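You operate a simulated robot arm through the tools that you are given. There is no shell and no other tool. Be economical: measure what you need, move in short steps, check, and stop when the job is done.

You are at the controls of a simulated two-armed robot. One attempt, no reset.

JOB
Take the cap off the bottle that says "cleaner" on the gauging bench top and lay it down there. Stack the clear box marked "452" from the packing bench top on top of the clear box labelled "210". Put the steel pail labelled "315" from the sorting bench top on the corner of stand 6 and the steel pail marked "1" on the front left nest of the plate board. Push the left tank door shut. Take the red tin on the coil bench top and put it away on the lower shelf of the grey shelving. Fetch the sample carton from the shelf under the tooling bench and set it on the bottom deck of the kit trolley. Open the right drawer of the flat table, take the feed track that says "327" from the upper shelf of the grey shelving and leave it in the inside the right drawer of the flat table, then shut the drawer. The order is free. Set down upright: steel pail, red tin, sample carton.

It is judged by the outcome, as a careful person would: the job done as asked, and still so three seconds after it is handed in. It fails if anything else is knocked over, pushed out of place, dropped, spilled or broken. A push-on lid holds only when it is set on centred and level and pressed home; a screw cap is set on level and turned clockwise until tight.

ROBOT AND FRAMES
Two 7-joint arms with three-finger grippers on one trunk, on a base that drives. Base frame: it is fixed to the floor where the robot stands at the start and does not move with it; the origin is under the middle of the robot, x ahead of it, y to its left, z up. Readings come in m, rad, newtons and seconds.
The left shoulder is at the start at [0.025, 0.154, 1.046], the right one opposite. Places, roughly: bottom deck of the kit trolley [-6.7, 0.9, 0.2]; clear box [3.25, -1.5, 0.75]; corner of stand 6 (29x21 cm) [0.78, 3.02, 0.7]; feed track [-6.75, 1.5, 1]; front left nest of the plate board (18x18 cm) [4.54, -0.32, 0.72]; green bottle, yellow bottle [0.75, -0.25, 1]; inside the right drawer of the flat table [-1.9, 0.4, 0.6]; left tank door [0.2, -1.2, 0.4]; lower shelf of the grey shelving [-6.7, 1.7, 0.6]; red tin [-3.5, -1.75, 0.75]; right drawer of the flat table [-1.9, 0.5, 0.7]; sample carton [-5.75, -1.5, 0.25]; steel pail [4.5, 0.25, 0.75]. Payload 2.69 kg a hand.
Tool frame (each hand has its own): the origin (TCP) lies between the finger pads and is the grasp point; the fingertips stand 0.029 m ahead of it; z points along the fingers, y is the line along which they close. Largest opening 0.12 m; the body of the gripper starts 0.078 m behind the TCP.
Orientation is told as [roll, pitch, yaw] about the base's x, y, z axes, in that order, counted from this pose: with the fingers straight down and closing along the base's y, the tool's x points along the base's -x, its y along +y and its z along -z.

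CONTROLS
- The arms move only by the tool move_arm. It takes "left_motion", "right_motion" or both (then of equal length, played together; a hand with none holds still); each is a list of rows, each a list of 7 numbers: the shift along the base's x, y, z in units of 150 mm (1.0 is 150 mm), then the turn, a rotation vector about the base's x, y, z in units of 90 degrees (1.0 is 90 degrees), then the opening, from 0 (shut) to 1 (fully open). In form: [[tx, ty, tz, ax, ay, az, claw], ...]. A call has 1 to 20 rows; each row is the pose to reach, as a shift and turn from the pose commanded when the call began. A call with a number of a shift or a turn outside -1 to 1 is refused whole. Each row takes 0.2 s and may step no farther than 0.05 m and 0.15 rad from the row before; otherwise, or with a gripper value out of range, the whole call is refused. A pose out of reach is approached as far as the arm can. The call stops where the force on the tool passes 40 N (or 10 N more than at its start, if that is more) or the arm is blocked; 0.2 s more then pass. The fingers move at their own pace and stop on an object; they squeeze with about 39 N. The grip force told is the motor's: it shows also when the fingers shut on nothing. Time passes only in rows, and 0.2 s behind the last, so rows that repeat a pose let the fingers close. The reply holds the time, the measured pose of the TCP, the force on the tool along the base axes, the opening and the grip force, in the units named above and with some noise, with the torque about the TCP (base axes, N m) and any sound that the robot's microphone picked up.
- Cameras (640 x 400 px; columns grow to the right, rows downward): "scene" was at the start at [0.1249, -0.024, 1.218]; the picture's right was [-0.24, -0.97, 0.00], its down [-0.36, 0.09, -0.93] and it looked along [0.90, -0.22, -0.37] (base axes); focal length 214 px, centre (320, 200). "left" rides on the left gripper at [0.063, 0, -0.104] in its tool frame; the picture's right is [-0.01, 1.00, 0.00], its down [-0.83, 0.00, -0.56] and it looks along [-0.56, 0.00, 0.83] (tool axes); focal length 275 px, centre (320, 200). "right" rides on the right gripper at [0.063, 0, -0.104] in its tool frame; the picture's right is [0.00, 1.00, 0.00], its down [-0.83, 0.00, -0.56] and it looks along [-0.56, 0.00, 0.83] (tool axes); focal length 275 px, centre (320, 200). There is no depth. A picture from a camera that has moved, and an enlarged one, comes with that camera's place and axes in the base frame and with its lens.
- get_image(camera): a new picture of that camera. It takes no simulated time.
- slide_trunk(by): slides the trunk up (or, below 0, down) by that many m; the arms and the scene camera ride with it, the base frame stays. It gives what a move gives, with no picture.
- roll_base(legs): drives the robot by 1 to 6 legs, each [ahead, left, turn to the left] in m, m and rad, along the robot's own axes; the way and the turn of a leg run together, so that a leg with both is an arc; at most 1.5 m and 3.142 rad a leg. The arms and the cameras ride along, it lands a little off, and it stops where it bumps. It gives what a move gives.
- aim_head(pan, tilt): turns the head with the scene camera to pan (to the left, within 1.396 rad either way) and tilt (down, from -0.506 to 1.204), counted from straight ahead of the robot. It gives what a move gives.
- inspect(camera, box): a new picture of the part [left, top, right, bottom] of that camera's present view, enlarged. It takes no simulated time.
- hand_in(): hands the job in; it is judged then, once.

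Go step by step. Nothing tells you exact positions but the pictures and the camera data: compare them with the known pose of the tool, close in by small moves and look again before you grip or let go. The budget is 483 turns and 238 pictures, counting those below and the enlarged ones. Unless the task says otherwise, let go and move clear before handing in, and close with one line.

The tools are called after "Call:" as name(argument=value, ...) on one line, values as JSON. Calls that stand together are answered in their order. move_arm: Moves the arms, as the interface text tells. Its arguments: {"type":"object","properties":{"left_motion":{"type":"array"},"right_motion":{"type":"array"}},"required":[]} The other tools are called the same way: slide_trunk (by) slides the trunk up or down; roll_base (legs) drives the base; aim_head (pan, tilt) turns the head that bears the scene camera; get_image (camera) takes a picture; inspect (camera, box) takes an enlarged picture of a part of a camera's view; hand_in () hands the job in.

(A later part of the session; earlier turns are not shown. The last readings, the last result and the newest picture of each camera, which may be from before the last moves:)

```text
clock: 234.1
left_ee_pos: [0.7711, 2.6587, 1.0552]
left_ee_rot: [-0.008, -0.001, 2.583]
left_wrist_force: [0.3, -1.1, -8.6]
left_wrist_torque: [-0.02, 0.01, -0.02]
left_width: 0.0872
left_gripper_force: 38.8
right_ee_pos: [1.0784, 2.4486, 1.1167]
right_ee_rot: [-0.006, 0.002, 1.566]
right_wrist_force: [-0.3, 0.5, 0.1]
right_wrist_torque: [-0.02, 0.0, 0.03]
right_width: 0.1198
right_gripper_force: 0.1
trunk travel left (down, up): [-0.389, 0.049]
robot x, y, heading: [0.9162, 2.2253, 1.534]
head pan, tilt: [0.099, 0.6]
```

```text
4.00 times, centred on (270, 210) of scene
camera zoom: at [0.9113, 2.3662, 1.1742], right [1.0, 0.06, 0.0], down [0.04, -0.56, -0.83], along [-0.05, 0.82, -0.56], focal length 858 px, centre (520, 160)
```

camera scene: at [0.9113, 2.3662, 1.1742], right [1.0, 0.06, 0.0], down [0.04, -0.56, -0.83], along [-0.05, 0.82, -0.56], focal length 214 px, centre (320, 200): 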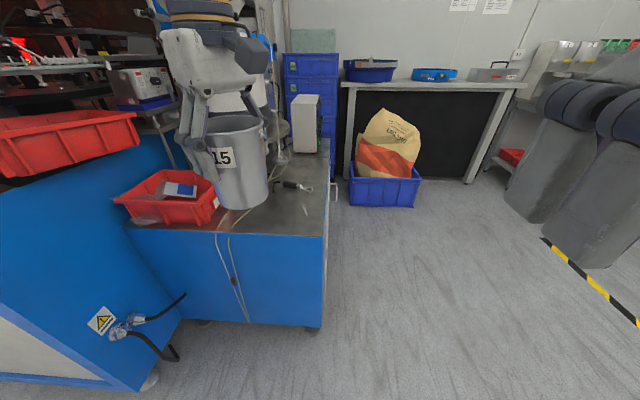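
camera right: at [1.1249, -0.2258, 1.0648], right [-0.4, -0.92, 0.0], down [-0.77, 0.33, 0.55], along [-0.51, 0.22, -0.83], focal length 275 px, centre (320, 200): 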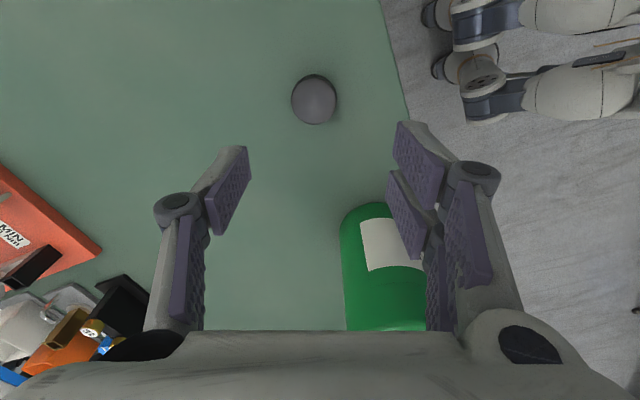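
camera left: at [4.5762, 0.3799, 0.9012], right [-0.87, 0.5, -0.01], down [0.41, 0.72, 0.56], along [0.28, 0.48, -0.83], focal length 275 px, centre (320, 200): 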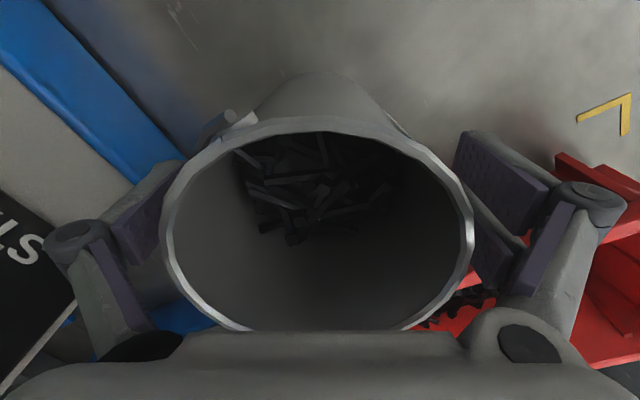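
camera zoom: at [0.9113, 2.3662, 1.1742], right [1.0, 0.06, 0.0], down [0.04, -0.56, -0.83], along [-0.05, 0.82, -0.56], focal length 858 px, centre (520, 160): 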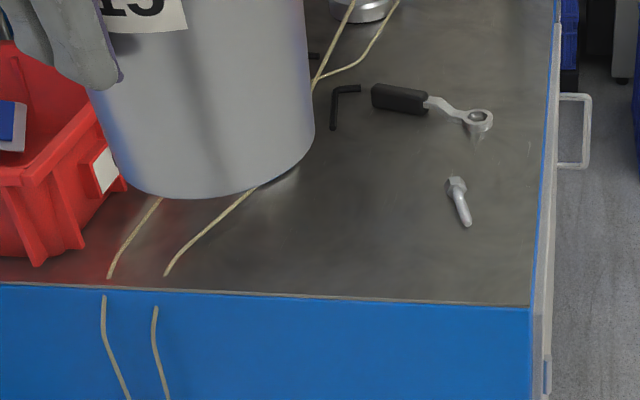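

Cables lie left of x≈0.64, and the bolt is near (0.815,3.014); (0.75,2.945) is clear. I drive ahead 0.24 m, then lower the pail by arm first.

Call:
roll_base(legs=[[0.24, 0, 0.03]])

Call:
move_arm(left_motion=[[0, 0, -0.2, 0, 0, 0, 0.5], [0, 0, -0.4, 0, 0, 0, 0.5], [0, 0, -0.6, 0, 0, 0, 0.5]])

Call:
get_image(camera="scene")

```text
clock: 235.9
left_ee_pos: [0.7647, 2.8962, 1.0561]
left_ee_rot: [-0.005, -0.003, 2.604]
left_wrist_force: [0.1, 1.0, -9.4]
left_wrist_torque: [-0.06, -0.07, 0.01]
left_width: 0.0871
left_gripper_force: 39.7
right_ee_pos: [1.0804, 2.6939, 1.1157]
right_ee_rot: [-0.006, 0.002, 1.587]
right_wrist_force: [0.8, 0.4, -1.5]
right_wrist_torque: [-0.02, -0.02, 0.0]
right_width: 0.1199
right_gripper_force: 0.0
trunk travel left (down, up): [-0.389, 0.049]
robot x, y, heading: [0.9241, 2.4661, 1.558]
head pan, tilt: [0.099, 0.6]
```

```text
clock: 236.7
left_ee_pos: [0.7649, 2.8955, 0.965]
left_ee_rot: [-0.006, 0.0, 2.604]
left_wrist_force: [0.8, -0.3, -8.9]
left_wrist_torque: [-0.05, -0.02, 0.0]
left_width: 0.0875
left_gripper_force: 38.8
right_ee_pos: [1.0792, 2.6946, 1.1159]
right_ee_rot: [-0.005, 0.002, 1.588]
right_wrist_force: [-0.6, 0.3, -0.3]
right_wrist_torque: [0.02, 0.0, 0.04]
right_width: 0.1199
right_gripper_force: 0.2
trunk travel left (down, up): [-0.389, 0.049]
robot x, y, heading: [0.9266, 2.4647, 1.555]
head pan, tilt: [0.099, 0.6]
```

```text
139 pictures are left
camera scene: at [0.9137, 2.6075, 1.1741], right [1.0, 0.09, 0.0], down [0.05, -0.56, -0.82], along [-0.07, 0.82, -0.57], focal length 214 px, centre (320, 200)
```

scene: 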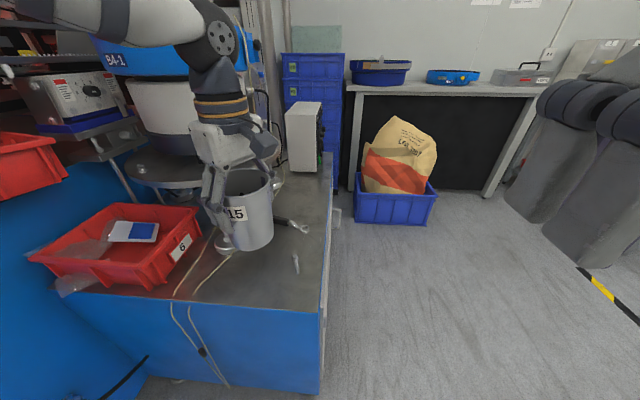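

Clear of the bowl feeder. Slide the trunk down 0.1 m and verify the pail stays level.

Call:
slide_trunk(by=-0.1)

```text
clock: 238.0
left_ee_pos: [0.767, 2.8964, 0.8664]
left_ee_rot: [-0.007, 0.002, 2.604]
left_wrist_force: [-0.5, -0.7, -7.7]
left_wrist_torque: [-0.03, 0.0, -0.01]
left_width: 0.0873
left_gripper_force: 38.7
right_ee_pos: [1.0773, 2.6925, 1.0173]
right_ee_rot: [-0.007, -0.001, 1.588]
right_wrist_force: [-0.4, -0.6, 0.1]
right_wrist_torque: [-0.01, -0.03, -0.01]
right_width: 0.1202
right_gripper_force: 0.1
trunk travel left (down, up): [-0.289, 0.149]
robot x, y, heading: [0.9217, 2.4707, 1.561]
head pan, tilt: [0.099, 0.6]
```

Level. Move to (0.75,2.945), look, then lower.

Call:
move_arm(left_motion=[[-0.06, 0.16, 0, 0, 0, 0, 0.5], [-0.11, 0.325, 0, 0, 0, 0, 0.5]])

Call:
get_image(camera="scene")

```text
clock: 238.6
left_ee_pos: [0.75, 2.9455, 0.8655]
left_ee_rot: [-0.005, -0.001, 2.605]
left_wrist_force: [-0.3, -0.8, -9.2]
left_wrist_torque: [-0.06, -0.06, 0.0]
left_width: 0.0874
left_gripper_force: 39.1
right_ee_pos: [1.0801, 2.6929, 1.0171]
right_ee_rot: [-0.004, 0.002, 1.588]
right_wrist_force: [0.6, 0.2, -0.3]
right_wrist_torque: [-0.01, 0.0, 0.03]
right_width: 0.12
right_gripper_force: 0.0
trunk travel left (down, up): [-0.289, 0.149]
robot x, y, heading: [0.9246, 2.4655, 1.56]
head pan, tilt: [0.099, 0.6]
```

```text
138 pictures are left
camera scene: at [0.9143, 2.6494, 1.0623], right [1.0, 0.09, 0.0], down [0.05, -0.56, -0.82], along [-0.07, 0.82, -0.57], focal length 214 px, centre (320, 200)
```

scene: 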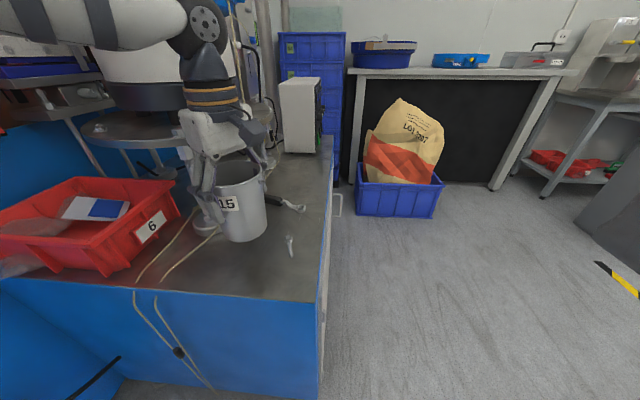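

Call:
move_arm(left_motion=[[0, 0, -0.2, 0, 0, 0, 0.5], [0, 0, -0.35, 0, 0, 0, 0.5], [0, 0, -0.42, 0, 0, 0, 0.5], [0, 0, -0.46, 0, 0, 0, 0.5], [0, 0, -0.5, 0, 0, 0, 0.5], [0, 0, -0.54, 0, 0, 0, 0.5], [0, 0, -0.58, 0, 0, 0, 0.5], [0, 0, -0.62, 0, 0, 0, 0.5]])

Call:
get_image(camera="scene")

```text
clock: 240.4
left_ee_pos: [0.7507, 2.9449, 0.7808]
left_ee_rot: [-0.018, -0.007, 2.605]
left_wrist_force: [-1.6, -8.9, 17.6]
left_wrist_torque: [0.16, -0.13, -0.01]
left_width: 0.0876
left_gripper_force: 39.0
right_ee_pos: [1.0786, 2.6917, 1.0162]
right_ee_rot: [-0.006, -0.002, 1.585]
right_wrist_force: [-0.7, 0.3, -0.1]
right_wrist_torque: [0.03, -0.03, -0.01]
right_width: 0.12
right_gripper_force: 0.0
trunk travel left (down, up): [-0.289, 0.149]
robot x, y, heading: [0.9224, 2.4662, 1.559]
head pan, tilt: [0.099, 0.6]
stopped in row 8 (left hand): the force on the tool passed its limit at 43 N (the readings are from after the stop); the commanded pose is now the measured one
```

```text
137 pictures are left
camera scene: at [0.9142, 2.6469, 1.0629], right [1.0, 0.09, 0.0], down [0.05, -0.56, -0.83], along [-0.07, 0.82, -0.56], focal length 214 px, centre (320, 200)
```

scene: 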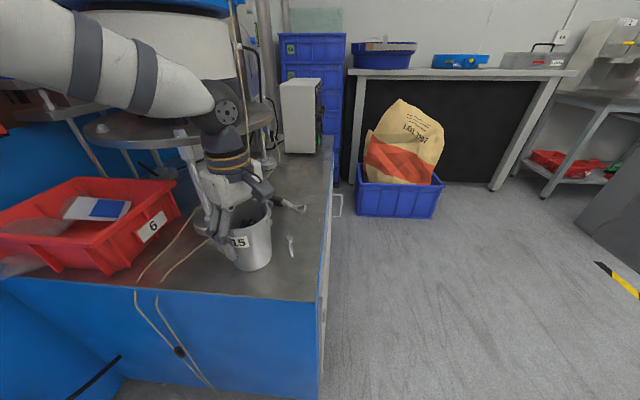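

Set down clear of the tools. Ease, open, rise.

Call:
move_arm(left_motion=[[0, 0, 0.015, 0.008, 0, 0, 0.5], [0, 0, 0.01, 0.008, 0, 0, 0.8], [0, 0, 0.01, 0.008, 0, 0, 1], [0, 0, 0.01, 0.008, 0, 0, 1], [0, 0, 0.2, 0, 0, 0, 1], [0, 0, 0.45, 0, 0, 0, 1], [0, 0, 0.7, 0, 0, 0, 1], [0, 0, 1, 0, 0, 0, 1]])

Call:
inspect(camera="scene", box=[180, 150, 340, 300])

```text
clock: 242.2
left_ee_pos: [0.7512, 2.9457, 0.929]
left_ee_rot: [-0.015, -0.003, 2.605]
left_wrist_force: [0.2, 0.4, -0.5]
left_wrist_torque: [-0.01, 0.01, -0.01]
left_width: 0.1201
left_gripper_force: 0.1
right_ee_pos: [1.0795, 2.693, 1.0167]
right_ee_rot: [-0.005, 0.0, 1.589]
right_wrist_force: [0.2, 0.0, 0.1]
right_wrist_torque: [0.01, -0.04, -0.01]
right_width: 0.1199
right_gripper_force: 0.0
trunk travel left (down, up): [-0.289, 0.149]
robot x, y, heading: [0.9202, 2.4633, 1.556]
head pan, tilt: [0.099, 0.6]
```

```text
2.67 times, centred on (260, 225) of scene
camera zoom: at [0.9143, 2.6485, 1.0625], right [1.0, 0.09, 0.0], down [0.05, -0.56, -0.83], along [-0.07, 0.82, -0.56], focal length 572 px, centre (480, 133)
```

zoom: 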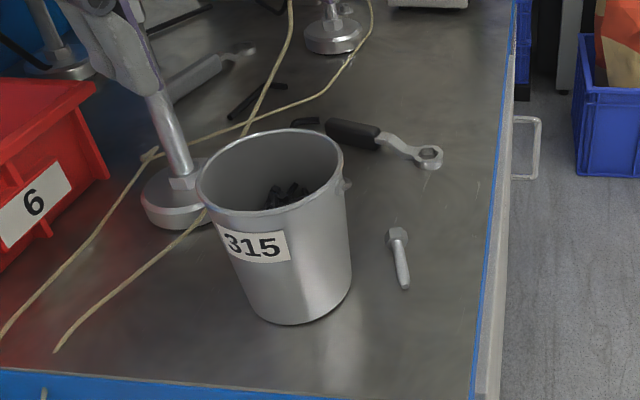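

Pail 315 stands upright and clear on the corner. Back to the travel pose.

Call:
move_arm(left_motion=[[0, -0.1, 0.1, 0, 0, -0.085, 1], [0, -0.25, 0.2, 0, 0, -0.17, 1], [0, -0.4, 0.3, 0, 0, -0.255, 1], [0, -0.55, 0.4, 0, 0, -0.34, 1], [0, -0.7, 0.5, 0, 0, -0.425, 1], [0, -0.8, 0.6, 0, 0, -0.51, 1], [0, -0.8, 0.6, 0, 0, -0.595, 1], [0, -0.8, 0.6, 0, 0, -0.665, 1]])

Call:
slide_trunk(by=0.1)

Call:
roll_base(legs=[[-0.5, 0, 0], [0, 0, 1.6]])

Call:
aim_head(pan=0, tilt=0.3)

Call:
get_image(camera="scene")

```text
clock: 244.0
left_ee_pos: [0.7516, 2.8276, 1.0157]
left_ee_rot: [-0.015, -0.006, 1.558]
left_wrist_force: [0.9, -0.4, -0.5]
left_wrist_torque: [0.01, -0.03, -0.02]
left_width: 0.1198
left_gripper_force: 0.1
left hand out of reach, approached as far as the arm can: row 8
right_ee_pos: [1.0802, 2.693, 1.0165]
right_ee_rot: [-0.007, 0.0, 1.589]
right_wrist_force: [0.2, 0.4, -0.4]
right_wrist_torque: [0.02, 0.0, 0.0]
right_width: 0.12
right_gripper_force: 0.0
trunk travel left (down, up): [-0.289, 0.149]
robot x, y, heading: [0.923, 2.465, 1.557]
head pan, tilt: [0.099, 0.6]
```

```text
clock: 245.4
left_ee_pos: [0.7505, 2.8276, 1.1153]
left_ee_rot: [-0.014, -0.002, 1.559]
left_wrist_force: [-0.3, 0.9, -0.6]
left_wrist_torque: [-0.04, 0.01, -0.01]
left_width: 0.1202
left_gripper_force: 0.1
right_ee_pos: [1.0788, 2.6941, 1.117]
right_ee_rot: [-0.005, 0.002, 1.589]
right_wrist_force: [0.3, 0.5, -0.1]
right_wrist_torque: [0.0, -0.01, -0.03]
right_width: 0.12
right_gripper_force: 0.0
trunk travel left (down, up): [-0.389, 0.049]
robot x, y, heading: [0.9229, 2.4657, 1.554]
head pan, tilt: [0.099, 0.6]
```

```text
clock: 252.2
left_ee_pos: [0.5616, 1.7876, 1.1165]
left_ee_rot: [-0.013, -0.004, -3.128]
left_wrist_force: [0.1, 0.1, 0.8]
left_wrist_torque: [0.03, 0.03, 0.0]
left_width: 0.1199
left_gripper_force: 0.0
right_ee_pos: [0.6863, 2.1176, 1.1171]
right_ee_rot: [-0.005, -0.001, -3.101]
right_wrist_force: [-0.2, 0.1, 0.0]
right_wrist_torque: [0.01, -0.02, 0.0]
right_width: 0.12
right_gripper_force: 0.0
trunk travel left (down, up): [-0.389, 0.049]
robot x, y, heading: [0.9181, 1.9673, -3.125]
head pan, tilt: [0.099, 0.6]
```

```text
clock: 253.0
left_ee_pos: [0.5612, 1.7875, 1.1159]
left_ee_rot: [-0.014, -0.003, -3.128]
left_wrist_force: [-0.2, 0.1, 0.4]
left_wrist_torque: [0.03, -0.03, -0.02]
left_width: 0.1199
left_gripper_force: 0.0
right_ee_pos: [0.6866, 2.1173, 1.1165]
right_ee_rot: [-0.005, 0.001, -3.099]
right_wrist_force: [0.3, 0.1, 0.4]
right_wrist_torque: [-0.01, 0.03, 0.0]
right_width: 0.1197
right_gripper_force: 0.0
trunk travel left (down, up): [-0.389, 0.049]
robot x, y, heading: [0.919, 1.9715, -3.126]
head pan, tilt: [0.0, 0.3]
```

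```text
135 pictures are left
camera scene: at [0.7669, 1.9637, 1.2016], right [-0.01, 1.0, 0.0], down [0.3, 0.0, -0.96], along [-0.95, -0.01, -0.3], focal length 214 px, centre (320, 200)
```

scene: 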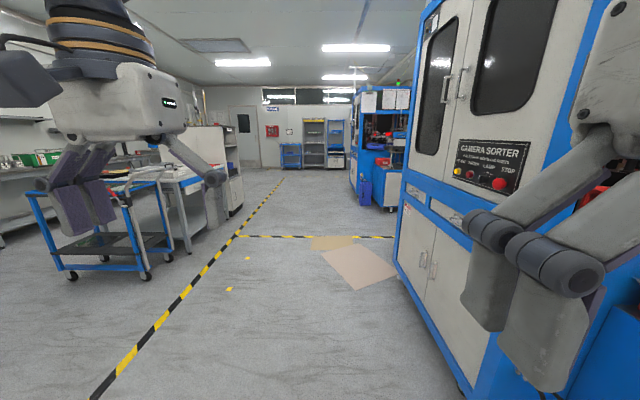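

I face down the hall (-x). I keep to y≈1.4 to avoid the cardboard on the floor and the black-topped trolley, and go to the flat table.

Call:
roll_base(legs=[[1.3, 0.55, 0], [1.4, 0, -0.015], [0, 0, 1.571]])

Call:
aim_head(pan=0, tilt=0.5)

Call:
get_image(camera="scene")

```text
clock: 270.2
left_ee_pos: [-1.5886, 1.0756, 1.115]
left_ee_rot: [-0.015, -0.002, -1.626]
left_wrist_force: [-0.2, 0.2, 0.7]
left_wrist_torque: [-0.02, 0.05, -0.03]
left_width: 0.1198
left_gripper_force: 0.0
right_ee_pos: [-1.9108, 1.2235, 1.1159]
right_ee_rot: [-0.006, 0.0, -1.597]
right_wrist_force: [-0.5, -0.3, -0.5]
right_wrist_torque: [-0.01, -0.03, -0.01]
right_width: 0.1199
right_gripper_force: 0.0
trunk travel left (down, up): [-0.389, 0.049]
robot x, y, heading: [-1.7426, 1.4434, -1.626]
head pan, tilt: [0.0, 0.3]
```

```text
clock: 270.9
left_ee_pos: [-1.5881, 1.0766, 1.1165]
left_ee_rot: [-0.013, -0.004, -1.624]
left_wrist_force: [-0.8, 0.6, 1.0]
left_wrist_torque: [0.0, 0.0, -0.01]
left_width: 0.1202
left_gripper_force: 0.0
right_ee_pos: [-1.9095, 1.2241, 1.1158]
right_ee_rot: [-0.005, 0.001, -1.597]
right_wrist_force: [0.0, -0.1, -0.6]
right_wrist_torque: [0.0, 0.0, -0.01]
right_width: 0.12
right_gripper_force: 0.0
trunk travel left (down, up): [-0.389, 0.049]
robot x, y, heading: [-1.7422, 1.443, -1.626]
head pan, tilt: [0.0, 0.499]
```

```text
134 pictures are left
camera scene: at [-1.7543, 1.2959, 1.1834], right [-1.0, 0.06, 0.0], down [0.03, 0.48, -0.88], along [-0.05, -0.88, -0.48], focal length 214 px, centre (320, 200)
```

scene: 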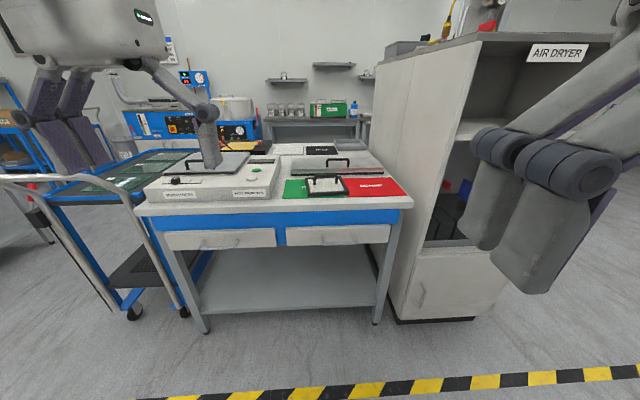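

Call:
inspect(camera="scene", box=[140, 150, 420, 270])

Call:
inspect(camera="scene", box=[270, 200, 410, 270])

```text
2.29 times, centred on (280, 210) of scene
camera zoom: at [-1.7543, 1.2959, 1.1834], right [-1.0, 0.06, 0.0], down [0.03, 0.48, -0.88], along [-0.05, -0.88, -0.48], focal length 490 px, centre (411, 177)
```

zoom: 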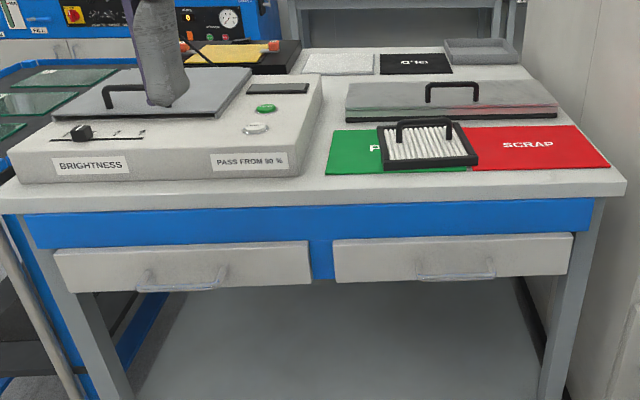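

```text
4.57 times, centred on (340, 235) of scene
camera zoom: at [-1.7543, 1.2959, 1.1834], right [-1.0, 0.06, 0.0], down [0.03, 0.48, -0.88], along [-0.05, -0.88, -0.48], focal length 980 px, centre (229, 40)
```

zoom: 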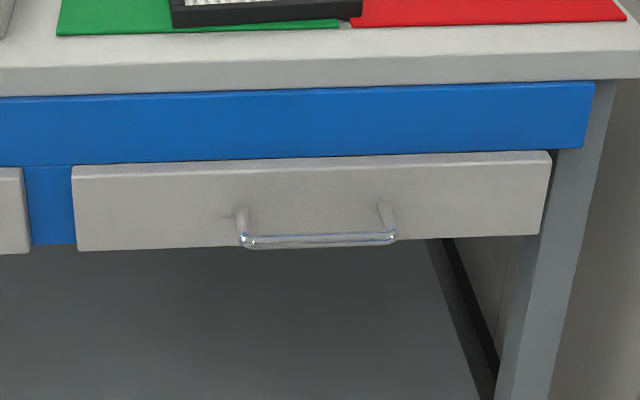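

The right drawer's handle bar is near (-1.87,0.64,0.626), drawer front z 0.59–0.69. I'll open it now with the right hand, pointing horizontally with fingers above/below the bar. First square up and approach.

Call:
roll_base(legs=[[0.17, 0, 0.055]])

Call:
slide_trunk(by=-0.15)

```text
clock: 272.4
left_ee_pos: [-1.5741, 0.9164, 1.1162]
left_ee_rot: [-0.015, -0.004, -1.572]
left_wrist_force: [0.5, 0.5, -1.0]
left_wrist_torque: [0.03, -0.01, 0.01]
left_width: 0.1198
left_gripper_force: 0.1
right_ee_pos: [-1.9015, 1.0475, 1.1163]
right_ee_rot: [-0.006, 0.004, -1.543]
right_wrist_force: [0.7, -0.1, 0.1]
right_wrist_torque: [0.0, 0.03, -0.01]
right_width: 0.1201
right_gripper_force: 0.1
trunk travel left (down, up): [-0.389, 0.049]
robot x, y, heading: [-1.7492, 1.2753, -1.573]
head pan, tilt: [0.0, 0.499]
```

```text
clock: 274.1
left_ee_pos: [-1.5746, 0.907, 0.9545]
left_ee_rot: [-0.016, 0.039, -1.572]
left_wrist_force: [0.9, 0.3, -0.6]
left_wrist_torque: [-0.02, 0.02, 0.0]
left_width: 0.1201
left_gripper_force: 0.1
right_ee_pos: [-1.9013, 1.0395, 0.9624]
right_ee_rot: [-0.002, 0.034, -1.546]
right_wrist_force: [-0.9, -0.2, -0.5]
right_wrist_torque: [-0.02, -0.03, 0.03]
right_width: 0.1198
right_gripper_force: 0.1
trunk travel left (down, up): [-0.239, 0.199]
robot x, y, heading: [-1.7488, 1.2755, -1.573]
head pan, tilt: [0.0, 0.499]
```

Pitch the right hand forward to horizontal while lowering.

Call:
move_arm(right_motion=[[0, -0.1, -0.1, -0.09, 0, 0, 1], [0, -0.2, -0.2, -0.18, 0, 0, 1], [0, -0.3, -0.3, -0.27, 0, 0, 1], [0, -0.4, -0.4, -0.36, 0, 0, 1], [0, -0.5, -0.5, -0.45, 0, 0, 1], [0, -0.55, -0.6, -0.54, 0, 0, 1], [0, -0.6, -0.7, -0.63, 0, 0, 1], [0, -0.65, -0.8, -0.72, 0, 0, 1], [0, -0.7, -0.9, -0.81, 0, 0, 1], [0, -0.7, -1, -0.9, 0, 0, 1], [0, -0.7, -1, -0.99, 0, 0, 1]])

Call:
get_image(camera="scene")

```text
clock: 276.6
left_ee_pos: [-1.5751, 0.9066, 0.9543]
left_ee_rot: [-0.015, 0.038, -1.574]
left_wrist_force: [-0.1, 0.3, 0.2]
left_wrist_torque: [0.08, -0.04, -0.01]
left_width: 0.1199
left_gripper_force: 0.1
right_ee_pos: [-1.7868, 0.8744, 0.7823]
right_ee_rot: [-0.496, -1.516, -1.08]
right_wrist_force: [0.0, -0.2, 1.1]
right_wrist_torque: [-0.01, 0.0, 0.05]
right_width: 0.1199
right_gripper_force: 0.0
right hand out of reach, approached as far as the arm can: row 6, 7, 8, 9, 10, 11
trunk travel left (down, up): [-0.239, 0.199]
robot x, y, heading: [-1.7518, 1.277, -1.577]
head pan, tilt: [0.0, 0.499]
```

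```text
131 pictures are left
camera scene: at [-1.7528, 1.0739, 1.0223], right [-1.0, 0.0, 0.0], down [0.0, 0.48, -0.88], along [0.0, -0.88, -0.48], focal length 214 px, centre (320, 200)
```

scene: 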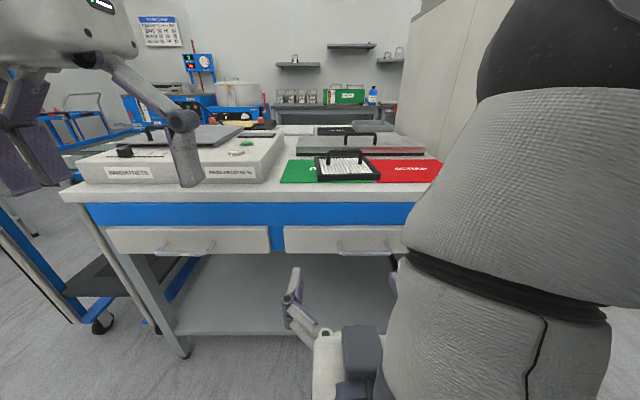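

The hand is now horizontal. I roll it 90° so the fingers stack vertically, moving it outward to the handle's x.

Call:
move_arm(right_motion=[[-0.05, -0.05, -0.05, 0, -0.09, 0, 1], [-0.1, -0.1, -0.1, 0, -0.18, 0, 1], [-0.15, -0.1, -0.15, 0, -0.27, 0, 1], [-0.2, -0.1, -0.2, 0, -0.36, 0, 1], [-0.25, -0.1, -0.25, 0, -0.45, 0, 1], [-0.3, -0.1, -0.3, 0, -0.54, 0, 1], [-0.35, -0.1, -0.4, 0, -0.63, 0, 1], [-0.4, -0.1, -0.5, 0, -0.72, 0, 1], [-0.45, -0.1, -0.6, 0, -0.81, 0, 1], [-0.5, -0.1, -0.7, 0, -0.9, 0, 1], [-0.55, -0.1, -0.8, 0, -0.98, 0, 1]])

Call:
get_image(camera="right")

Call:
get_image(camera="scene")

```text
clock: 278.9
left_ee_pos: [-1.5749, 0.9049, 0.9542]
left_ee_rot: [-0.014, 0.038, -1.573]
left_wrist_force: [0.0, 0.7, 0.2]
left_wrist_torque: [-0.06, -0.04, 0.02]
left_width: 0.1199
left_gripper_force: 0.0
right_ee_pos: [-1.8734, 0.7811, 0.892]
right_ee_rot: [1.472, -0.074, -3.075]
right_wrist_force: [-0.5, -0.4, 0.2]
right_wrist_torque: [0.0, 0.02, 0.02]
right_width: 0.12
right_gripper_force: 0.0
right hand out of reach, approached as far as the arm can: row 1, 2, 3, 4, 5, 6, 7, 8, 9, 10, 11
trunk travel left (down, up): [-0.239, 0.199]
robot x, y, heading: [-1.749, 1.2739, -1.574]
head pan, tilt: [0.0, 0.499]
```

```text
130 pictures are left
camera right: at [-1.8165, 0.8874, 0.8991], right [0.08, -0.1, 0.99], down [-0.86, 0.5, 0.12], along [-0.5, -0.86, -0.04], focal length 275 px, centre (320, 200)
```

right: 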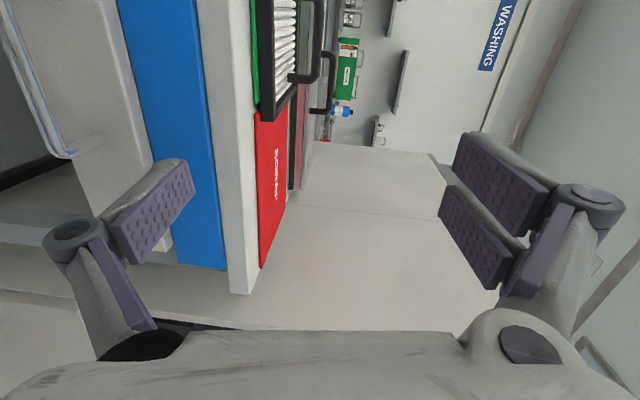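

```text
129 pictures are left
camera scene: at [-1.7526, 1.0743, 1.0224], right [-1.0, 0.0, 0.0], down [0.0, 0.48, -0.88], along [0.0, -0.88, -0.48], focal length 214 px, centre (320, 200)
```

scene: 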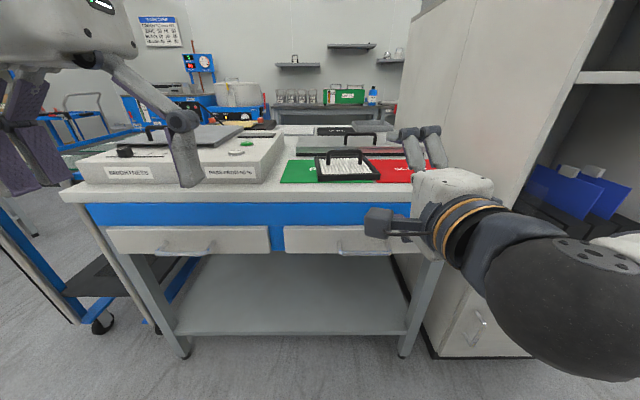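

Orientation is right; the height isn't yet. I lower the trunk by 0.12 m to bring the hand nearer handle height.

Call:
slide_trunk(by=-0.12)

Call:
get_image(camera="scene")

```text
clock: 280.4
left_ee_pos: [-1.575, 0.8703, 0.7887]
left_ee_rot: [-0.019, 0.164, -1.572]
left_wrist_force: [-0.3, 0.2, 0.2]
left_wrist_torque: [-0.01, 0.04, 0.03]
left_width: 0.1199
left_gripper_force: 0.0
right_ee_pos: [-1.872, 0.7508, 0.7098]
right_ee_rot: [1.33, -0.065, -3.066]
right_wrist_force: [1.1, 0.0, 0.6]
right_wrist_torque: [-0.05, 0.0, 0.01]
right_width: 0.1201
right_gripper_force: 0.0
trunk travel left (down, up): [-0.119, 0.319]
robot x, y, heading: [-1.7486, 1.2745, -1.575]
head pan, tilt: [0.0, 0.499]
```

```text
128 pictures are left
camera scene: at [-1.7518, 1.0347, 0.8917], right [-1.0, 0.0, 0.0], down [0.0, 0.48, -0.88], along [0.0, -0.88, -0.48], focal length 214 px, centre (320, 200)
```

scene: 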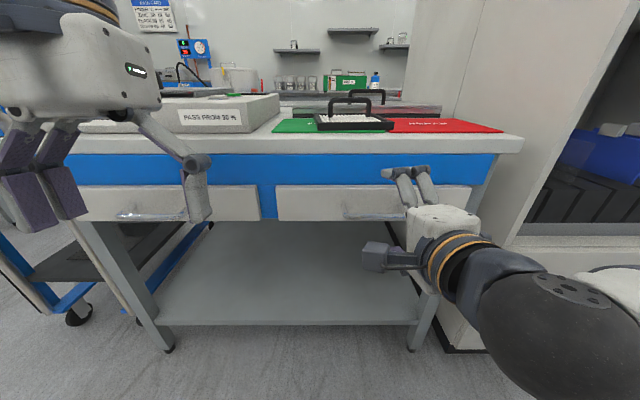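

Call:
inspect(camera="scene", box=[300, 150, 480, 250])

Call:
get_image(camera="right")

```text
3.56 times, centred on (390, 200) of scene
camera zoom: at [-1.7518, 1.0347, 0.8917], right [-1.0, 0.0, 0.0], down [0.0, 0.48, -0.88], along [0.0, -0.88, -0.48], focal length 763 px, centre (71, 200)
```

zoom: 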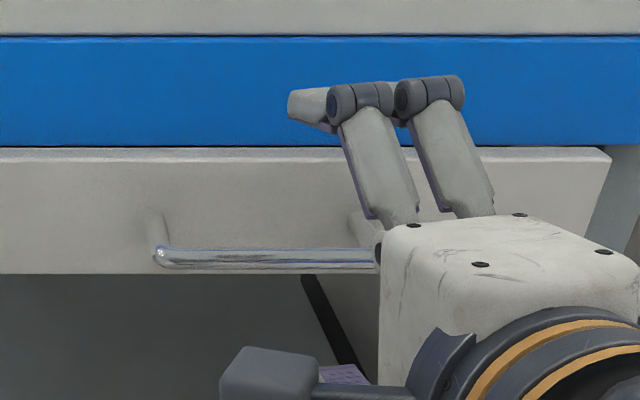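

```text
126 pictures are left
camera right: at [-1.8155, 0.8568, 0.7301], right [0.09, -0.23, 0.97], down [-0.86, 0.48, 0.19], along [-0.51, -0.85, -0.16], focal length 275 px, centre (320, 200)
```

right: 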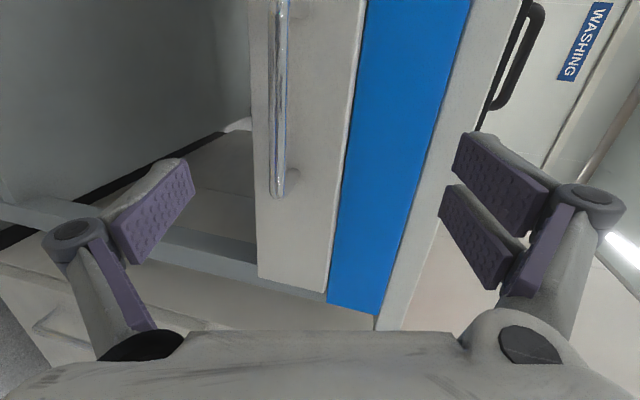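

Triangulated handle bar: centre (-1.86,0.684,0.664). I lower the hand to that height and advance onto the bar.

Call:
move_arm(right_motion=[[0.03, 0, -0.12, 0, 0, 0, 1], [0.06, -0.03, -0.22, 0, 0, 0, 1], [0.065, -0.2, -0.26, 0, 0, 0, 1], [0.07, -0.33, -0.285, 0, 0, 0, 1]])

Call:
get_image(camera="right")

Call:
inspect(camera="scene", box=[300, 150, 480, 250])

```text
clock: 281.4
left_ee_pos: [-1.575, 0.8699, 0.7885]
left_ee_rot: [-0.02, 0.165, -1.573]
left_wrist_force: [0.4, 0.0, -0.2]
left_wrist_torque: [-0.05, -0.01, 0.01]
left_width: 0.1199
left_gripper_force: 0.0
right_ee_pos: [-1.866, 0.6977, 0.6987]
right_ee_rot: [1.313, -0.066, -3.064]
right_wrist_force: [0.5, 0.9, 0.1]
right_wrist_torque: [0.01, -0.04, 0.01]
right_width: 0.1199
right_gripper_force: 0.0
right hand out of reach, approached as far as the arm can: row 1, 2, 3, 4
trunk travel left (down, up): [-0.119, 0.319]
robot x, y, heading: [-1.7492, 1.2748, -1.572]
head pan, tilt: [0.0, 0.499]
```

```text
125 pictures are left
camera right: at [-1.8097, 0.8032, 0.7217], right [0.09, -0.25, 0.96], down [-0.86, 0.47, 0.2], along [-0.5, -0.85, -0.17], focal length 275 px, centre (320, 200)
```

right: 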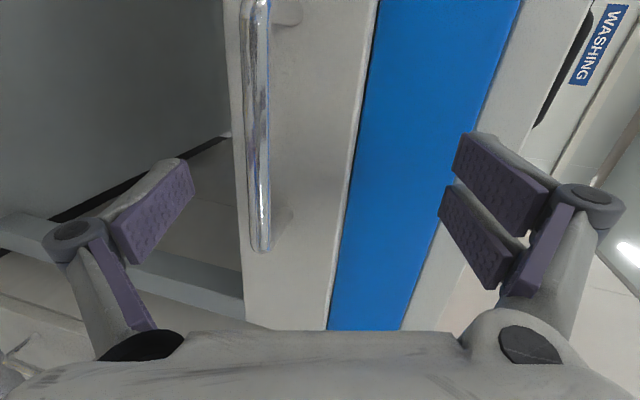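

```text
3.56 times, centred on (390, 200) of scene
camera zoom: at [-1.7518, 1.0344, 0.8916], right [-1.0, 0.0, 0.0], down [0.0, 0.48, -0.88], along [0.0, -0.88, -0.48], focal length 763 px, centre (71, 200)
```

zoom: 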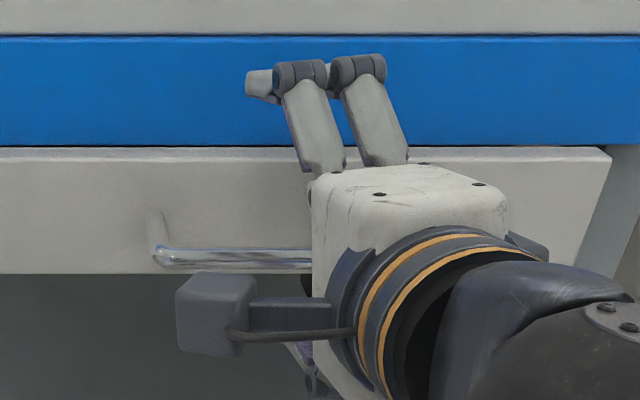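

The hand is 3 cm high still. I back off 2 cm and lower the trunk a bit more.

Call:
move_arm(right_motion=[[0, 0.15, 0, 0, 0, 0, 1]])

Call:
slide_trunk(by=-0.03)

Call:
get_image(camera="right")

```text
clock: 281.9
left_ee_pos: [-1.5742, 0.8706, 0.7904]
left_ee_rot: [-0.019, 0.164, -1.574]
left_wrist_force: [-0.2, -0.7, 0.1]
left_wrist_torque: [-0.03, -0.01, 0.02]
left_width: 0.1201
left_gripper_force: 0.1
right_ee_pos: [-1.8669, 0.719, 0.7042]
right_ee_rot: [1.324, -0.068, -3.065]
right_wrist_force: [0.5, 0.4, -0.4]
right_wrist_torque: [0.0, 0.03, 0.0]
right_width: 0.12
right_gripper_force: 0.0
right hand out of reach, approached as far as the arm can: row 1
trunk travel left (down, up): [-0.119, 0.319]
robot x, y, heading: [-1.7483, 1.274, -1.572]
head pan, tilt: [0.0, 0.499]
```

```text
clock: 282.6
left_ee_pos: [-1.5751, 0.8614, 0.7456]
left_ee_rot: [-0.023, 0.192, -1.572]
left_wrist_force: [-0.2, -0.3, -0.1]
left_wrist_torque: [-0.05, 0.01, -0.01]
left_width: 0.1203
left_gripper_force: 0.2
right_ee_pos: [-1.8656, 0.7211, 0.6749]
right_ee_rot: [1.329, -0.066, -3.067]
right_wrist_force: [0.5, 0.0, 0.1]
right_wrist_torque: [-0.01, -0.01, 0.01]
right_width: 0.1199
right_gripper_force: 0.0
trunk travel left (down, up): [-0.089, 0.349]
robot x, y, heading: [-1.755, 1.2737, -1.574]
head pan, tilt: [0.0, 0.499]
```

```text
123 pictures are left
camera right: at [-1.8095, 0.8261, 0.697], right [0.09, -0.23, 0.97], down [-0.86, 0.48, 0.19], along [-0.51, -0.85, -0.16], focal length 275 px, centre (320, 200)
```

right: 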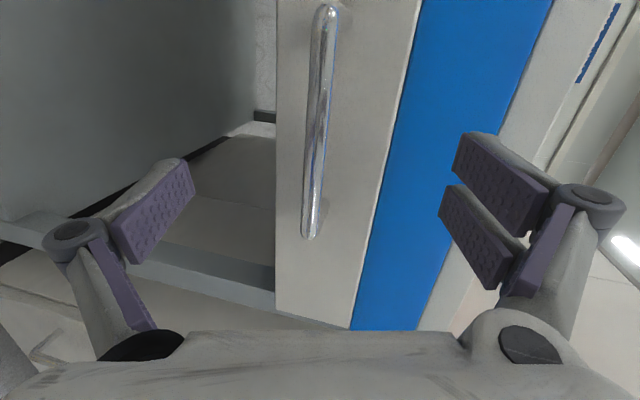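

The bar is now centred between the fingers. Advance 3 cm (and 1 cm toward +x), then close on it.

Call:
move_arm(right_motion=[[0.04, -0.1, -0.02, 0, 0, 0, 1], [0.07, -0.19, -0.045, 0, 0, 0, 1], [0.07, -0.19, -0.045, 0, 0, 0, 0.6], [0.07, -0.19, -0.045, 0, 0, 0, 0.2], [0.07, -0.19, -0.045, 0, 0, 0, 0], [0.07, -0.19, -0.045, 0, 0, 0, 0]])

Call:
get_image(camera="right")

```text
clock: 284.0
left_ee_pos: [-1.5763, 0.8607, 0.7441]
left_ee_rot: [-0.021, 0.193, -1.572]
left_wrist_force: [0.8, -0.4, -0.7]
left_wrist_torque: [0.01, 0.02, 0.04]
left_width: 0.1199
left_gripper_force: 0.0
right_ee_pos: [-1.8575, 0.6922, 0.6656]
right_ee_rot: [1.312, -0.066, -3.062]
right_wrist_force: [-0.6, 14.2, -30.2]
right_wrist_torque: [0.13, -0.99, -0.75]
right_width: 0.0132
right_gripper_force: 39.6
trunk travel left (down, up): [-0.089, 0.349]
robot x, y, heading: [-1.7485, 1.2743, -1.575]
head pan, tilt: [0.0, 0.499]
```

```text
122 pictures are left
camera right: at [-1.8007, 0.7977, 0.6899], right [0.09, -0.25, 0.96], down [-0.86, 0.47, 0.2], along [-0.5, -0.85, -0.17], focal length 275 px, centre (320, 200)
```

right: 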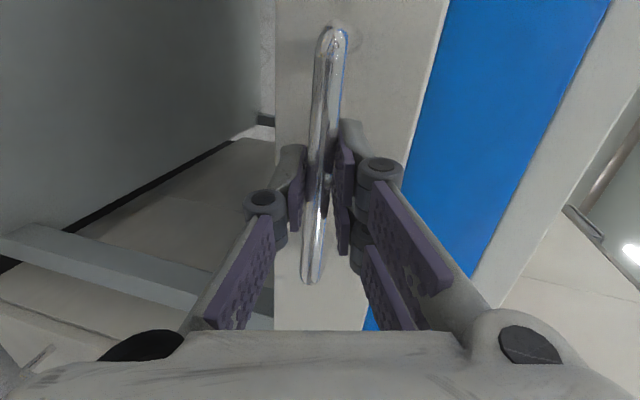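

The bar is gripped. I pull by driving the base back 0.1 m.

Call:
roll_base(legs=[[-0.1, 0, 0]])

Call:
get_image(camera="scene")

```text
clock: 285.1
left_ee_pos: [-1.5768, 0.9618, 0.7451]
left_ee_rot: [-0.021, 0.193, -1.571]
left_wrist_force: [0.3, 0.2, -0.2]
left_wrist_torque: [0.01, 0.04, -0.02]
left_width: 0.1199
left_gripper_force: 0.0
right_ee_pos: [-1.8571, 0.7906, 0.6664]
right_ee_rot: [1.312, -0.068, -3.064]
right_wrist_force: [-2.7, 0.7, -34.7]
right_wrist_torque: [0.17, -0.92, -0.47]
right_width: 0.013
right_gripper_force: 39.1
trunk travel left (down, up): [-0.089, 0.349]
robot x, y, heading: [-1.748, 1.3764, -1.575]
head pan, tilt: [0.0, 0.499]
```

```text
121 pictures are left
camera scene: at [-1.752, 1.1212, 0.8555], right [-1.0, 0.0, 0.0], down [0.0, 0.48, -0.88], along [0.0, -0.88, -0.48], focal length 214 px, centre (320, 200)
```

scene: 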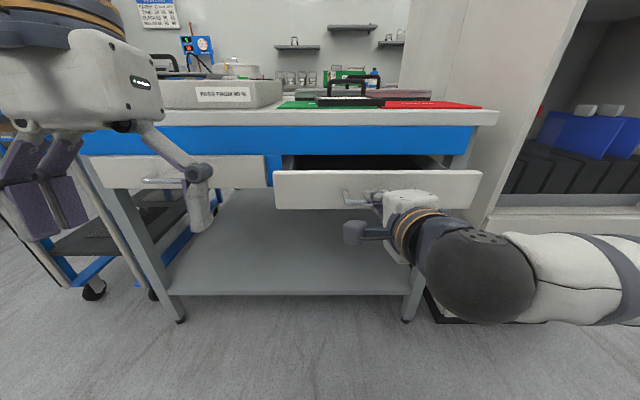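

It opens. Pull another 0.18 m.

Call:
roll_base(legs=[[-0.18, 0, 0]])

Call:
get_image(camera="scene")

```text
clock: 286.6
left_ee_pos: [-1.5748, 1.1396, 0.7461]
left_ee_rot: [-0.022, 0.192, -1.571]
left_wrist_force: [0.4, 0.1, 0.2]
left_wrist_torque: [0.01, 0.01, 0.0]
left_width: 0.1199
left_gripper_force: 0.0
right_ee_pos: [-1.8582, 0.9715, 0.667]
right_ee_rot: [1.309, -0.068, -3.065]
right_wrist_force: [-4.5, -0.6, -18.1]
right_wrist_torque: [0.1, -1.07, -0.53]
right_width: 0.0129
right_gripper_force: 39.2
trunk travel left (down, up): [-0.089, 0.349]
robot x, y, heading: [-1.7489, 1.5568, -1.574]
head pan, tilt: [0.0, 0.499]
```

```text
120 pictures are left
camera scene: at [-1.7516, 1.3007, 0.8557], right [-1.0, 0.0, 0.0], down [0.0, 0.48, -0.88], along [0.0, -0.88, -0.48], focal length 214 px, centre (320, 200)
```

scene: 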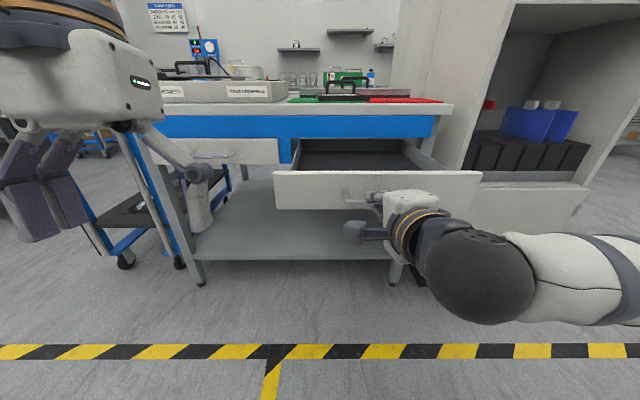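

Drawer is open 0.28 m. Release the bar and back away.

Call:
move_arm(right_motion=[[0, 0, 0, 0, 0, 0, 0.3], [0, 0, 0, 0, 0, 0, 0.7], [0, 0, 0, 0, 0, 0, 1], [0, 0, 0, 0, 0, 0, 1]])

Call:
roll_base(legs=[[-0.3, 0, 0]])

Call:
slide_trunk(by=0.3)

Call:
get_image(camera="scene")

```text
clock: 287.6
left_ee_pos: [-1.573, 1.141, 0.7469]
left_ee_rot: [-0.022, 0.192, -1.57]
left_wrist_force: [0.6, 0.3, -0.1]
left_wrist_torque: [0.02, -0.01, -0.02]
left_width: 0.12
left_gripper_force: 0.1
right_ee_pos: [-1.8562, 0.9713, 0.6675]
right_ee_rot: [1.312, -0.067, -3.067]
right_wrist_force: [-0.1, 0.1, -0.4]
right_wrist_torque: [-0.01, 0.03, 0.01]
right_width: 0.1201
right_gripper_force: 0.0
trunk travel left (down, up): [-0.089, 0.349]
robot x, y, heading: [-1.7473, 1.5516, -1.57]
head pan, tilt: [0.0, 0.499]
```

```text
clock: 289.7
left_ee_pos: [-1.574, 1.4438, 0.7459]
left_ee_rot: [-0.023, 0.192, -1.571]
left_wrist_force: [0.3, -0.4, 0.4]
left_wrist_torque: [0.05, 0.02, 0.0]
left_width: 0.1202
left_gripper_force: 0.1
right_ee_pos: [-1.8552, 1.2741, 0.6668]
right_ee_rot: [1.313, -0.069, -3.064]
right_wrist_force: [-0.5, 1.0, 0.0]
right_wrist_torque: [0.01, -0.03, -0.03]
right_width: 0.1202
right_gripper_force: 0.0
trunk travel left (down, up): [-0.089, 0.349]
robot x, y, heading: [-1.7483, 1.8577, -1.567]
head pan, tilt: [0.0, 0.499]
```

```text
clock: 292.7
left_ee_pos: [-1.5732, 1.4437, 1.0462]
left_ee_rot: [-0.023, 0.191, -1.571]
left_wrist_force: [0.2, -1.7, 0.2]
left_wrist_torque: [0.0, 0.0, 0.0]
left_width: 0.12
left_gripper_force: 0.1
right_ee_pos: [-1.8566, 1.2747, 0.967]
right_ee_rot: [1.307, -0.069, -3.065]
right_wrist_force: [-0.8, 0.2, 0.1]
right_wrist_torque: [-0.03, 0.02, -0.02]
right_width: 0.1199
right_gripper_force: 0.1
trunk travel left (down, up): [-0.389, 0.049]
robot x, y, heading: [-1.7509, 1.8582, -1.569]
head pan, tilt: [0.0, 0.499]
```

```text
119 pictures are left
camera scene: at [-1.7502, 1.7095, 1.1832], right [-1.0, 0.0, 0.0], down [0.0, 0.48, -0.88], along [0.0, -0.88, -0.48], focal length 214 px, centre (320, 200)
```

scene: 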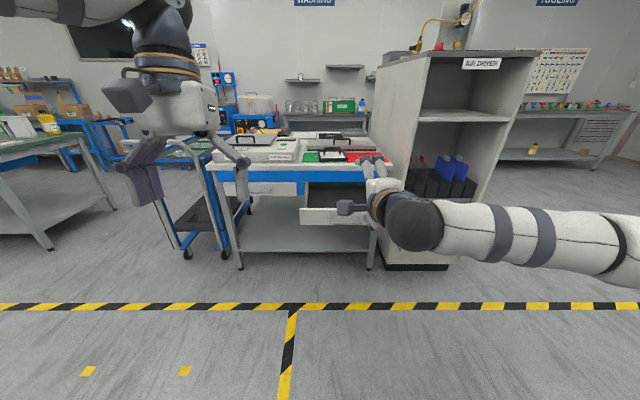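

Restore the right hand to the travel pose in two moves.

Call:
move_arm(right_motion=[[0, 0.05, 0.05, 0, 0.09, 0, 1], [0, 0.1, 0.1, 0, 0.18, 0, 1], [0, 0.15, 0.15, 0, 0.27, 0, 1], [0, 0.2, 0.2, 0, 0.36, 0, 1], [0, 0.2, 0.25, 0, 0.45, 0, 1], [0, 0.2, 0.3, 0, 0.54, 0, 1], [0, 0.2, 0.3, 0, 0.63, 0, 1], [0, 0.2, 0.3, 0, 0.72, 0, 1], [0, 0.2, 0.3, 0, 0.81, 0, 1], [0, 0.2, 0.3, 0, 0.9, 0, 1], [0, 0.2, 0.3, 0, 0.98, 0, 1]])

Call:
move_arm(right_motion=[[0, 0, 0.1, 0.09, 0, 0, 1], [0, 0.1, 0.2, 0.18, 0, 0, 1], [0, 0.2, 0.3, 0.27, 0, 0, 1], [0, 0.3, 0.4, 0.36, 0, 0, 1], [0, 0.4, 0.5, 0.45, 0, 0, 1], [-0.05, 0.5, 0.6, 0.54, 0, 0, 1], [-0.1, 0.6, 0.7, 0.63, 0, 0, 1], [-0.15, 0.7, 0.75, 0.72, 0, 0, 1], [-0.2, 0.8, 0.75, 0.8, 0, 0, 1]])

```text
clock: 295.1
left_ee_pos: [-1.5731, 1.4435, 1.0471]
left_ee_rot: [-0.022, 0.192, -1.57]
left_wrist_force: [-0.7, -0.4, 0.1]
left_wrist_torque: [-0.01, -0.03, 0.02]
left_width: 0.1198
left_gripper_force: 0.1
right_ee_pos: [-1.8556, 1.3047, 1.0134]
right_ee_rot: [-0.736, -1.482, -1.097]
right_wrist_force: [0.2, -0.1, 0.0]
right_wrist_torque: [0.01, 0.0, 0.02]
right_width: 0.1199
right_gripper_force: 0.0
trunk travel left (down, up): [-0.389, 0.049]
robot x, y, heading: [-1.7458, 1.8549, -1.579]
head pan, tilt: [0.0, 0.499]
```

```text
clock: 297.1
left_ee_pos: [-1.573, 1.4429, 1.0467]
left_ee_rot: [-0.02, 0.193, -1.571]
left_wrist_force: [0.8, 0.2, 0.0]
left_wrist_torque: [0.01, -0.03, 0.0]
left_width: 0.12
left_gripper_force: 0.2
right_ee_pos: [-1.8869, 1.4213, 1.127]
right_ee_rot: [-0.266, -0.234, -1.53]
right_wrist_force: [0.4, -0.5, 0.0]
right_wrist_torque: [-0.01, -0.01, -0.02]
right_width: 0.1199
right_gripper_force: 0.1
trunk travel left (down, up): [-0.389, 0.049]
robot x, y, heading: [-1.7471, 1.8608, -1.574]
head pan, tilt: [0.0, 0.499]
```

Call:
move_arm(right_motion=[[0, 0.2, 0, 0.05, -0.06, 0, 1], [0, 0.4, 0, 0.1, -0.12, 0, 1], [0, 0.55, 0, 0.149, -0.169, 0, 1]], left_motion=[[0, 0, 0.2, -0.04, 0, 0, 1], [0, -0.0, 0.4, -0.08, 0, 0, 1], [0, 0, 0.5, -0.122, 0, 0, 1]])

Call:
roll_base(legs=[[0, 0, -1.571]])

Call:
aim_head(pan=0.2, tilt=0.3)

Call:
get_image(camera="scene")

```text
clock: 297.9
left_ee_pos: [-1.5743, 1.4453, 1.1207]
left_ee_rot: [-0.023, -0.003, -1.571]
left_wrist_force: [0.1, 0.4, 0.0]
left_wrist_torque: [-0.02, -0.02, -0.02]
left_width: 0.1198
left_gripper_force: 0.0
right_ee_pos: [-1.8861, 1.5071, 1.1261]
right_ee_rot: [0.006, -0.007, -1.565]
right_wrist_force: [-0.7, 1.0, -0.8]
right_wrist_torque: [-0.02, -0.02, -0.01]
right_width: 0.1202
right_gripper_force: 0.0
trunk travel left (down, up): [-0.389, 0.049]
robot x, y, heading: [-1.7473, 1.855, -1.574]
head pan, tilt: [0.0, 0.499]
```

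```text
clock: 302.2
left_ee_pos: [-2.165, 1.6967, 1.1205]
left_ee_rot: [-0.02, 0.002, 3.108]
left_wrist_force: [-0.8, 0.1, -0.4]
left_wrist_torque: [0.0, -0.01, 0.0]
left_width: 0.1199
left_gripper_force: 0.0
right_ee_pos: [-2.0931, 2.0074, 1.1256]
right_ee_rot: [0.004, -0.007, 3.114]
right_wrist_force: [0.9, 0.2, -0.1]
right_wrist_torque: [0.02, 0.02, 0.04]
right_width: 0.1198
right_gripper_force: 0.1
trunk travel left (down, up): [-0.389, 0.049]
robot x, y, heading: [-1.7474, 1.863, 3.105]
head pan, tilt: [0.0, 0.499]
```

```text
clock: 302.9
left_ee_pos: [-2.1662, 1.6976, 1.1209]
left_ee_rot: [-0.022, 0.0, 3.108]
left_wrist_force: [-0.2, 0.5, -0.4]
left_wrist_torque: [-0.02, 0.01, 0.02]
left_width: 0.12
left_gripper_force: 0.1
right_ee_pos: [-2.0944, 2.0064, 1.1254]
right_ee_rot: [0.003, -0.007, 3.113]
right_wrist_force: [-0.2, 0.3, 0.2]
right_wrist_torque: [-0.01, 0.0, -0.03]
right_width: 0.1198
right_gripper_force: 0.1
trunk travel left (down, up): [-0.389, 0.049]
robot x, y, heading: [-1.75, 1.8591, 3.105]
head pan, tilt: [0.201, 0.3]
```

```text
118 pictures are left
camera scene: at [-1.8964, 1.8415, 1.2016], right [-0.16, 0.99, 0.0], down [0.29, 0.05, -0.96], along [-0.94, -0.16, -0.3], focal length 214 px, centre (320, 200)
```

scene: 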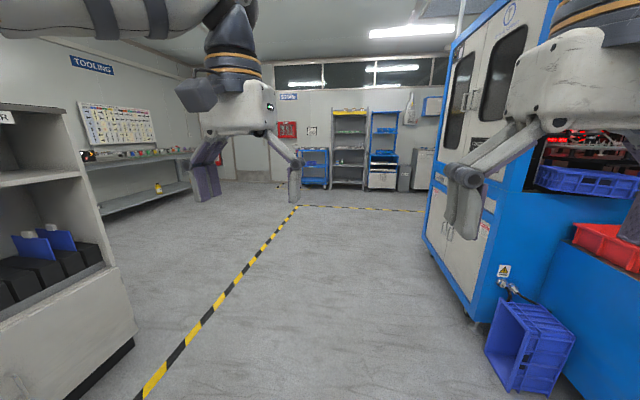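

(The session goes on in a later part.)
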